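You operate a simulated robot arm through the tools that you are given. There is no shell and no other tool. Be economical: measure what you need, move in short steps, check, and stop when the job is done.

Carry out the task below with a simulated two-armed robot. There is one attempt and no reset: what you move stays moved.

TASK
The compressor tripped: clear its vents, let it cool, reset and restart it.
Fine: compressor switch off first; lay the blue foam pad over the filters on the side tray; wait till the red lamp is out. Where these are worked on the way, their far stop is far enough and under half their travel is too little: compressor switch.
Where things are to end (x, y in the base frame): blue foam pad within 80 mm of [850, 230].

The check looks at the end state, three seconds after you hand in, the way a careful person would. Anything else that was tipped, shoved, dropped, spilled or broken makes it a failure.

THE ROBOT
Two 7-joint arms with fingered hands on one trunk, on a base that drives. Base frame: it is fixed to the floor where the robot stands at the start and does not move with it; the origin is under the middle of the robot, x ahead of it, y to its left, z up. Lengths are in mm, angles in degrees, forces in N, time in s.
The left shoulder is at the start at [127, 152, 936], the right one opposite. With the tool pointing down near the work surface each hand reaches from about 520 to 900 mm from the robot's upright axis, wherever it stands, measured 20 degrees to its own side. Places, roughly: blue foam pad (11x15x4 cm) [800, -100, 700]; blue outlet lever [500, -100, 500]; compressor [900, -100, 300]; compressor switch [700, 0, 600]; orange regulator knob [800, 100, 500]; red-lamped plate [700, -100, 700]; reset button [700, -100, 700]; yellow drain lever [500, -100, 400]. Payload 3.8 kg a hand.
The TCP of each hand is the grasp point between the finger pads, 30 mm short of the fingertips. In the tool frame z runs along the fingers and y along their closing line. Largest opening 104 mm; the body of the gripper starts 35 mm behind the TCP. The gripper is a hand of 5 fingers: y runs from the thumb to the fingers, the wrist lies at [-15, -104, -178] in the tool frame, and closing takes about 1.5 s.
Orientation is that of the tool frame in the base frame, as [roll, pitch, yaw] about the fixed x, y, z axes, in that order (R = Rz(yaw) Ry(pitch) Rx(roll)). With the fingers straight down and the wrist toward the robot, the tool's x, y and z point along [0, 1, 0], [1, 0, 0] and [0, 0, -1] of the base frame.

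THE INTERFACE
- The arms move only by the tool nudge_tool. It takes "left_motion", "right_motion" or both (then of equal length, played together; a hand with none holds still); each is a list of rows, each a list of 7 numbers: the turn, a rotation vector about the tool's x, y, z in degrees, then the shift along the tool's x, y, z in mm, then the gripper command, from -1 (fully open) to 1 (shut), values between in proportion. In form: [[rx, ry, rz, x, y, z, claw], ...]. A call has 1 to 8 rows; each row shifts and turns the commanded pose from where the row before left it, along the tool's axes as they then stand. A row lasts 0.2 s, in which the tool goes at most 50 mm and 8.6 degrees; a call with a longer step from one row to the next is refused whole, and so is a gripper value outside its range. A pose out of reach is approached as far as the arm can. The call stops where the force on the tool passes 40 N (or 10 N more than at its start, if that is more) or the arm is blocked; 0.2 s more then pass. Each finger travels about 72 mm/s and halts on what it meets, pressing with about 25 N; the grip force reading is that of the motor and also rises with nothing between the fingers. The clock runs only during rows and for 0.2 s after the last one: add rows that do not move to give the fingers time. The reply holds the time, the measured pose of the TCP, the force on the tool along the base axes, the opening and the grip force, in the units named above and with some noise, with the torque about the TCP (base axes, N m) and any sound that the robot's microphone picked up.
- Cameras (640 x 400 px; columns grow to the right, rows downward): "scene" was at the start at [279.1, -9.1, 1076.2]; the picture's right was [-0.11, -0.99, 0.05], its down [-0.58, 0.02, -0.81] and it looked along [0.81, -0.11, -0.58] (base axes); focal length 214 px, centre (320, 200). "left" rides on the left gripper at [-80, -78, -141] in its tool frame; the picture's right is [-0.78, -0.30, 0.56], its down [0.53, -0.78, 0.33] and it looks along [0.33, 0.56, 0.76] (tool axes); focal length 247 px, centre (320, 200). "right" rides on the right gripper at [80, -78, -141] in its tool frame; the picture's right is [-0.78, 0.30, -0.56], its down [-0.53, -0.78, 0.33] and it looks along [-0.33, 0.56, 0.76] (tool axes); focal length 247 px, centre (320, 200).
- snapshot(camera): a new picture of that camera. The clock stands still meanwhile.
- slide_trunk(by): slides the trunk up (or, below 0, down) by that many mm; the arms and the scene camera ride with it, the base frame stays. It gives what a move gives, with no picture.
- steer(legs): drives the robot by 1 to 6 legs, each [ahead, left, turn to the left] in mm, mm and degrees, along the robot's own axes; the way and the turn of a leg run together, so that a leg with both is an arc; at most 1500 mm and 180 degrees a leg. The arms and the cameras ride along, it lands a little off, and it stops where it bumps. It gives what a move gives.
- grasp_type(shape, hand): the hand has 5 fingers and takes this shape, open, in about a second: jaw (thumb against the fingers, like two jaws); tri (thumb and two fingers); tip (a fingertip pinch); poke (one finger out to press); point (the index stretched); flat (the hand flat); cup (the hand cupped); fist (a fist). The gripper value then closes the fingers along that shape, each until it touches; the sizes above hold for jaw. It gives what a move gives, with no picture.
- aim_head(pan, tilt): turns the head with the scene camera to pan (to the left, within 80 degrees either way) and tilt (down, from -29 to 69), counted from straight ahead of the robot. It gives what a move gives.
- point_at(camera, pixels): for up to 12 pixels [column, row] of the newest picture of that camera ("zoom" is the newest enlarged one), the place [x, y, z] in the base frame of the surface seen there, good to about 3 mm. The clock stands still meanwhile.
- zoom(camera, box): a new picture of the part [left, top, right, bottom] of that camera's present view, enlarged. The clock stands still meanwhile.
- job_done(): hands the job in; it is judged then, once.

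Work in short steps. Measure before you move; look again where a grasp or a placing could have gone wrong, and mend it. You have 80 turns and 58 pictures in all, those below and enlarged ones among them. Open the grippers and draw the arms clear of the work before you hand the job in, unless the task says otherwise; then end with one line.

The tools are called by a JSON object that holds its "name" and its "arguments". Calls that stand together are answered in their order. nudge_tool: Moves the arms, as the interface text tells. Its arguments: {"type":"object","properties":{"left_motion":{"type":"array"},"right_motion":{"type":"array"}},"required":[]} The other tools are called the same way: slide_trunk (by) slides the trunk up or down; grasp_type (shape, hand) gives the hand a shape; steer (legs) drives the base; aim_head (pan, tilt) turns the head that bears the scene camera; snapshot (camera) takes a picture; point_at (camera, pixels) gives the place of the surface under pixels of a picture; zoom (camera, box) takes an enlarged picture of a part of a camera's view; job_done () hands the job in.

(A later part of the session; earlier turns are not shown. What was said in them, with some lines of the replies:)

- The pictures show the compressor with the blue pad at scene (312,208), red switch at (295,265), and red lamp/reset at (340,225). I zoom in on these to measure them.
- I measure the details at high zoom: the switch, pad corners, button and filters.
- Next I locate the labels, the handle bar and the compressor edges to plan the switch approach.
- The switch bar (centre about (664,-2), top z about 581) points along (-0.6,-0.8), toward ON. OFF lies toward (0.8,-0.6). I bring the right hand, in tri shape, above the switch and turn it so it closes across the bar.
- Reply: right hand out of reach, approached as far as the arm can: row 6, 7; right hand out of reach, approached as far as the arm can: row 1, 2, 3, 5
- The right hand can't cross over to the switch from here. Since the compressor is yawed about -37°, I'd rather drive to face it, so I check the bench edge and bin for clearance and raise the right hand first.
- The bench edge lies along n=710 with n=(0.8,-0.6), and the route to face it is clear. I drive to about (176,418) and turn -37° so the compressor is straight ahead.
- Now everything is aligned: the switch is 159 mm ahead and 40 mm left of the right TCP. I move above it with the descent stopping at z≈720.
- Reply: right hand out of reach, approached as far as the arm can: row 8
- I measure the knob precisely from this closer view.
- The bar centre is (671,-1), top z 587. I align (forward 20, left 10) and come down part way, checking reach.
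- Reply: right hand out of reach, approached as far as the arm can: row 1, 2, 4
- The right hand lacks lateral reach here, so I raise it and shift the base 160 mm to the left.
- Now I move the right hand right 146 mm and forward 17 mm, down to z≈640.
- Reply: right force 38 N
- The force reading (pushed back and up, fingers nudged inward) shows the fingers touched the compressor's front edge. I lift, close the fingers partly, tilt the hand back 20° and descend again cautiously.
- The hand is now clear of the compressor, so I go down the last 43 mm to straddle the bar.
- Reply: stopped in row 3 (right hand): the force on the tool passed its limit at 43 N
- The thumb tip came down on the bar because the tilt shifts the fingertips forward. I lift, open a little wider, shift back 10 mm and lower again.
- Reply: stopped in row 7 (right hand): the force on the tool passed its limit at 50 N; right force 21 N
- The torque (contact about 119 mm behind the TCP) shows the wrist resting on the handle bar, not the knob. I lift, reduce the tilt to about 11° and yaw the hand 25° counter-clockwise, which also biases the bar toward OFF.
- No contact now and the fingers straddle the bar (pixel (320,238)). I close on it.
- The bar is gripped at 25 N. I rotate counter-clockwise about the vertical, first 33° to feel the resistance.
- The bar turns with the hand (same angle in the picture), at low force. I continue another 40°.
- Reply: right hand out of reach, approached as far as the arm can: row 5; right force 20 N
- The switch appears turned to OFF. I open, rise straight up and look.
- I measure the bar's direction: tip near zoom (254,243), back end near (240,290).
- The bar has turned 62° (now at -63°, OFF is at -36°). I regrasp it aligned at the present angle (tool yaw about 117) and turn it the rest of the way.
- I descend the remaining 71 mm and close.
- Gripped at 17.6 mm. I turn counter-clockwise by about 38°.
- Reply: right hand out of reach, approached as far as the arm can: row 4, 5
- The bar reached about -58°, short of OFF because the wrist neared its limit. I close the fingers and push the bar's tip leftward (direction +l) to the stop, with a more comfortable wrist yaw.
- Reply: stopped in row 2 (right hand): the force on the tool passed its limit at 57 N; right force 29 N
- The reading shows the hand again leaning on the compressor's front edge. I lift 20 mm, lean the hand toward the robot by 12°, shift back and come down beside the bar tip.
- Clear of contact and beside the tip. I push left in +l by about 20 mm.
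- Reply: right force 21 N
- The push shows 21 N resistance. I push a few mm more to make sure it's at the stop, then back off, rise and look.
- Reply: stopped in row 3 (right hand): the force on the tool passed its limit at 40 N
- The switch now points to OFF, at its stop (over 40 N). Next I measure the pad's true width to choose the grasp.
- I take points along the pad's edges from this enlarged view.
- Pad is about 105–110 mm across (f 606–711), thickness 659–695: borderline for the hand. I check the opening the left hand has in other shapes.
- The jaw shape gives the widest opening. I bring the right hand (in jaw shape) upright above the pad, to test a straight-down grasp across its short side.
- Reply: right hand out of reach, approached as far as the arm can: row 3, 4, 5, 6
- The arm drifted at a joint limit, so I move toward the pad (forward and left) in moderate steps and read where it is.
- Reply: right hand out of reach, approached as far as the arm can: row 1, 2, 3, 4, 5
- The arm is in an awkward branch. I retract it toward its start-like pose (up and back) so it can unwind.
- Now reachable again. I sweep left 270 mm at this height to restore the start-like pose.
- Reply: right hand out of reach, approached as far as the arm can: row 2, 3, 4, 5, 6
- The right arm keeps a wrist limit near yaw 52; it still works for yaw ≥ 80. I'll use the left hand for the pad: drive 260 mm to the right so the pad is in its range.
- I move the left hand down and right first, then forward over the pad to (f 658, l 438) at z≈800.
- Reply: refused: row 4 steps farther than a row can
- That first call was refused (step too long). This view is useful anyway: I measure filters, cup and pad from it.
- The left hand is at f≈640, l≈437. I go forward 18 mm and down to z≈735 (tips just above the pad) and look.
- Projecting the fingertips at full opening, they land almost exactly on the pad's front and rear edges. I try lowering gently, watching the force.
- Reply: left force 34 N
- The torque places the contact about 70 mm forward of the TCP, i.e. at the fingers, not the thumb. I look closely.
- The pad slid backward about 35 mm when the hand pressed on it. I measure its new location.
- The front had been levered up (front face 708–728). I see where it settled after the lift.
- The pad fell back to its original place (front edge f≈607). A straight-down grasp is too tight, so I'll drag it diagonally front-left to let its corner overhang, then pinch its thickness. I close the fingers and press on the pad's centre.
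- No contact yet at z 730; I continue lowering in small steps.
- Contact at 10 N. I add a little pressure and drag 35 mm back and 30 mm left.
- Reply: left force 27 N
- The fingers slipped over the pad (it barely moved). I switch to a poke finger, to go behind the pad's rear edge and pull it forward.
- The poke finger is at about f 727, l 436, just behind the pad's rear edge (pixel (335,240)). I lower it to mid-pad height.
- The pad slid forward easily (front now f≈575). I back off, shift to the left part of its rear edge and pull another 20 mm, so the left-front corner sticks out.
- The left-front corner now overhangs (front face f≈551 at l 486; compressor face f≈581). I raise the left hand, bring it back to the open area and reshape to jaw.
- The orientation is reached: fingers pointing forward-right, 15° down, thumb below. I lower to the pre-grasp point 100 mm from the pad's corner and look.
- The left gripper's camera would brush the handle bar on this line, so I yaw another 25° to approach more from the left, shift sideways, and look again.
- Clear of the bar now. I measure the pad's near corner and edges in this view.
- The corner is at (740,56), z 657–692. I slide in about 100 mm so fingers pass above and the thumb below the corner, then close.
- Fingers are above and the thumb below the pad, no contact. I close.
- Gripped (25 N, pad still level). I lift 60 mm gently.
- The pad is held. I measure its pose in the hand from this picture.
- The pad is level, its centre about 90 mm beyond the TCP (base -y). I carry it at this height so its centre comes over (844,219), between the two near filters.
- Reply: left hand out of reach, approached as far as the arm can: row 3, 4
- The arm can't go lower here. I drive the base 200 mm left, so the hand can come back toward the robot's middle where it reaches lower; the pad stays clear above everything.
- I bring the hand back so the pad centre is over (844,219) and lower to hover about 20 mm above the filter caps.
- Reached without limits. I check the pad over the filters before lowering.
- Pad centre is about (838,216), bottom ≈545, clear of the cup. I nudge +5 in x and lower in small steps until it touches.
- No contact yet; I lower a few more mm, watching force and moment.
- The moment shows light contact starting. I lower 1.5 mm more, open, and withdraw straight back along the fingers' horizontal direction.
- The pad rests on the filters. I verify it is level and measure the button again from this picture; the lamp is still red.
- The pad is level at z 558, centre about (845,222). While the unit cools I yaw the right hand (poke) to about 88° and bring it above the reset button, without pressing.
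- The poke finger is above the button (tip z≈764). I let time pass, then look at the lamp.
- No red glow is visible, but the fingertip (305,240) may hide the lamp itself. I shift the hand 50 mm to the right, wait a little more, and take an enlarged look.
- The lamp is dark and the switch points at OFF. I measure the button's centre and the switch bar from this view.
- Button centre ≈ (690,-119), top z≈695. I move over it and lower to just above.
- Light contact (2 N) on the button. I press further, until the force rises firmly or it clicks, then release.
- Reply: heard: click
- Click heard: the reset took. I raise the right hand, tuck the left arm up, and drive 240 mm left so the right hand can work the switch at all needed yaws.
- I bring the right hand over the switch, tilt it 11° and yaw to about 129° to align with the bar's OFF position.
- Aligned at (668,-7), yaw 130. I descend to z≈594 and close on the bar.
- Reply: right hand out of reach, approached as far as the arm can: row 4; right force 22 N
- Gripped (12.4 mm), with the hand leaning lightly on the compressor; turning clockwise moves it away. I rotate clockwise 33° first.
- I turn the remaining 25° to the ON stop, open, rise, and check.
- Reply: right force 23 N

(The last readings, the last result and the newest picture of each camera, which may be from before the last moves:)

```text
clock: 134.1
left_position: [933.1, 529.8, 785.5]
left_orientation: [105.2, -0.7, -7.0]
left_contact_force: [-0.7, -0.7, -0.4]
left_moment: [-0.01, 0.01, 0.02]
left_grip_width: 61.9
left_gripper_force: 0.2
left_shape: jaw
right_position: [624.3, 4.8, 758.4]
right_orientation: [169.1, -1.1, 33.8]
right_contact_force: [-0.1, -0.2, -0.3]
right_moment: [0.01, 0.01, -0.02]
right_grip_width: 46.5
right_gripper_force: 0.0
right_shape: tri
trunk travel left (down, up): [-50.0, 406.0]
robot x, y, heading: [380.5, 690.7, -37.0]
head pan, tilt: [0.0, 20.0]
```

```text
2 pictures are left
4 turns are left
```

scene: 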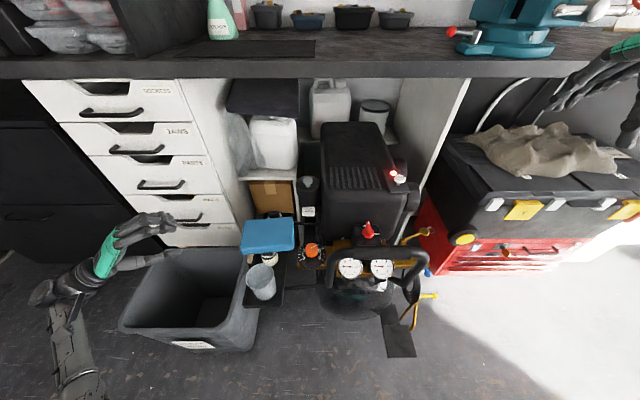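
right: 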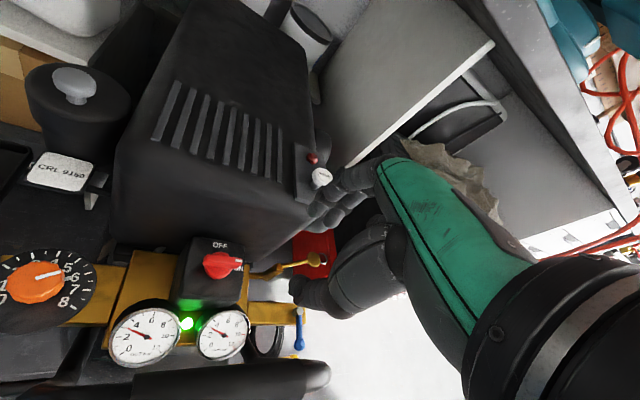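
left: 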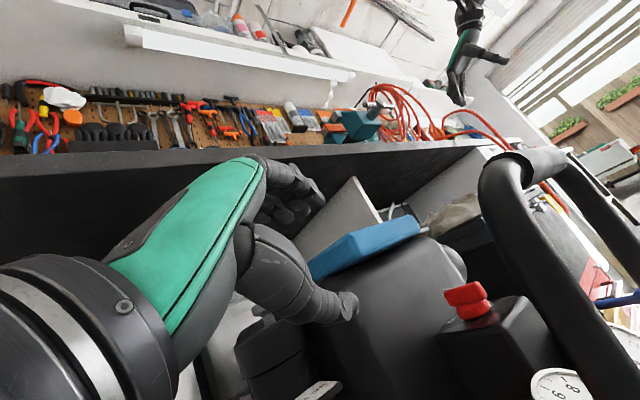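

The green run light is lit, the red lamp is out and the switch points to ON. I draw both arms clear with open hands and take a last look.

{"name": "nudge_tool", "arguments": {"right_motion": [[0, 0, 0, 0, 0, -40, -1], [0, 0, 0, 0, -25, -40, -1], [0, 0, 0, 0, -40, -25, -1], [0, 0, 0, 0, -40, -20, -1], [0, 0, 0, 0, -40, 0, -1], [0, 0, 0, 0, 0, 0, -1]], "left_motion": [[0, 0, 0, 0, 30, -25, -1], [0, 0, 0, 0, 30, -25, -1], [0, 0, 0, 0, 30, 0, -1], [0, 0, 0, 0, 0, 0, -1], [0, 0, 0, 0, 0, 0, -1], [0, 0, 0, 0, 0, 0, -1]]}}

{"name": "snapshot", "arguments": {"camera": "scene"}}

```text
clock: 135.5
left_position: [934.6, 551.4, 884.2]
left_orientation: [105.2, -0.5, -7.2]
left_contact_force: [-0.6, 0.2, -0.4]
left_moment: [-0.04, -0.02, 0.01]
left_grip_width: 103.6
left_gripper_force: 0.1
left_shape: jaw
right_position: [541.9, 117.9, 862.0]
right_orientation: [169.2, -1.0, 33.9]
right_contact_force: [-0.1, 0.2, -0.1]
right_moment: [-0.03, 0.01, 0.0]
right_grip_width: 103.6
right_gripper_force: 0.1
right_shape: tri
right hand out of reach, approached as far as the arm can: row 5
trunk travel left (down, up): [-50.0, 406.0]
robot x, y, heading: [383.1, 692.2, -37.0]
head pan, tilt: [0.0, 20.0]
```

```text
1 pictures are left
3 turns are left
```

scene: 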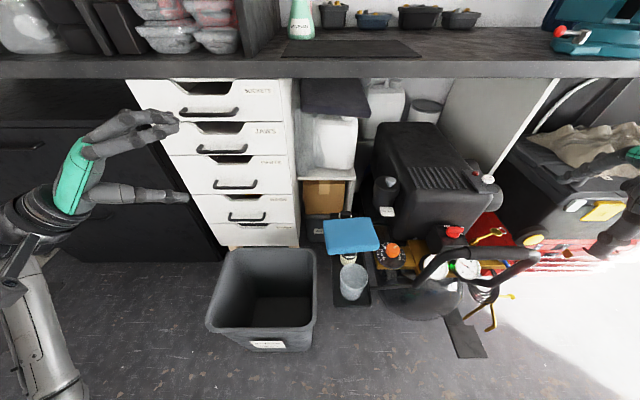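

The pad lies on the filters, the cup and everything else is upright, the green light is on, and both arms are clear with hands open. I hand in.

{"name": "job_done", "arguments": {}}

```text
The job is handed in.
```

The compressor is restarted: I turned its switch off, cleared the vents by laying the blue pad over the filters at about (845, 222), waited for the red lamp to go out, pressed reset (it clicked), and turned the switch back on, and the green run light came on.
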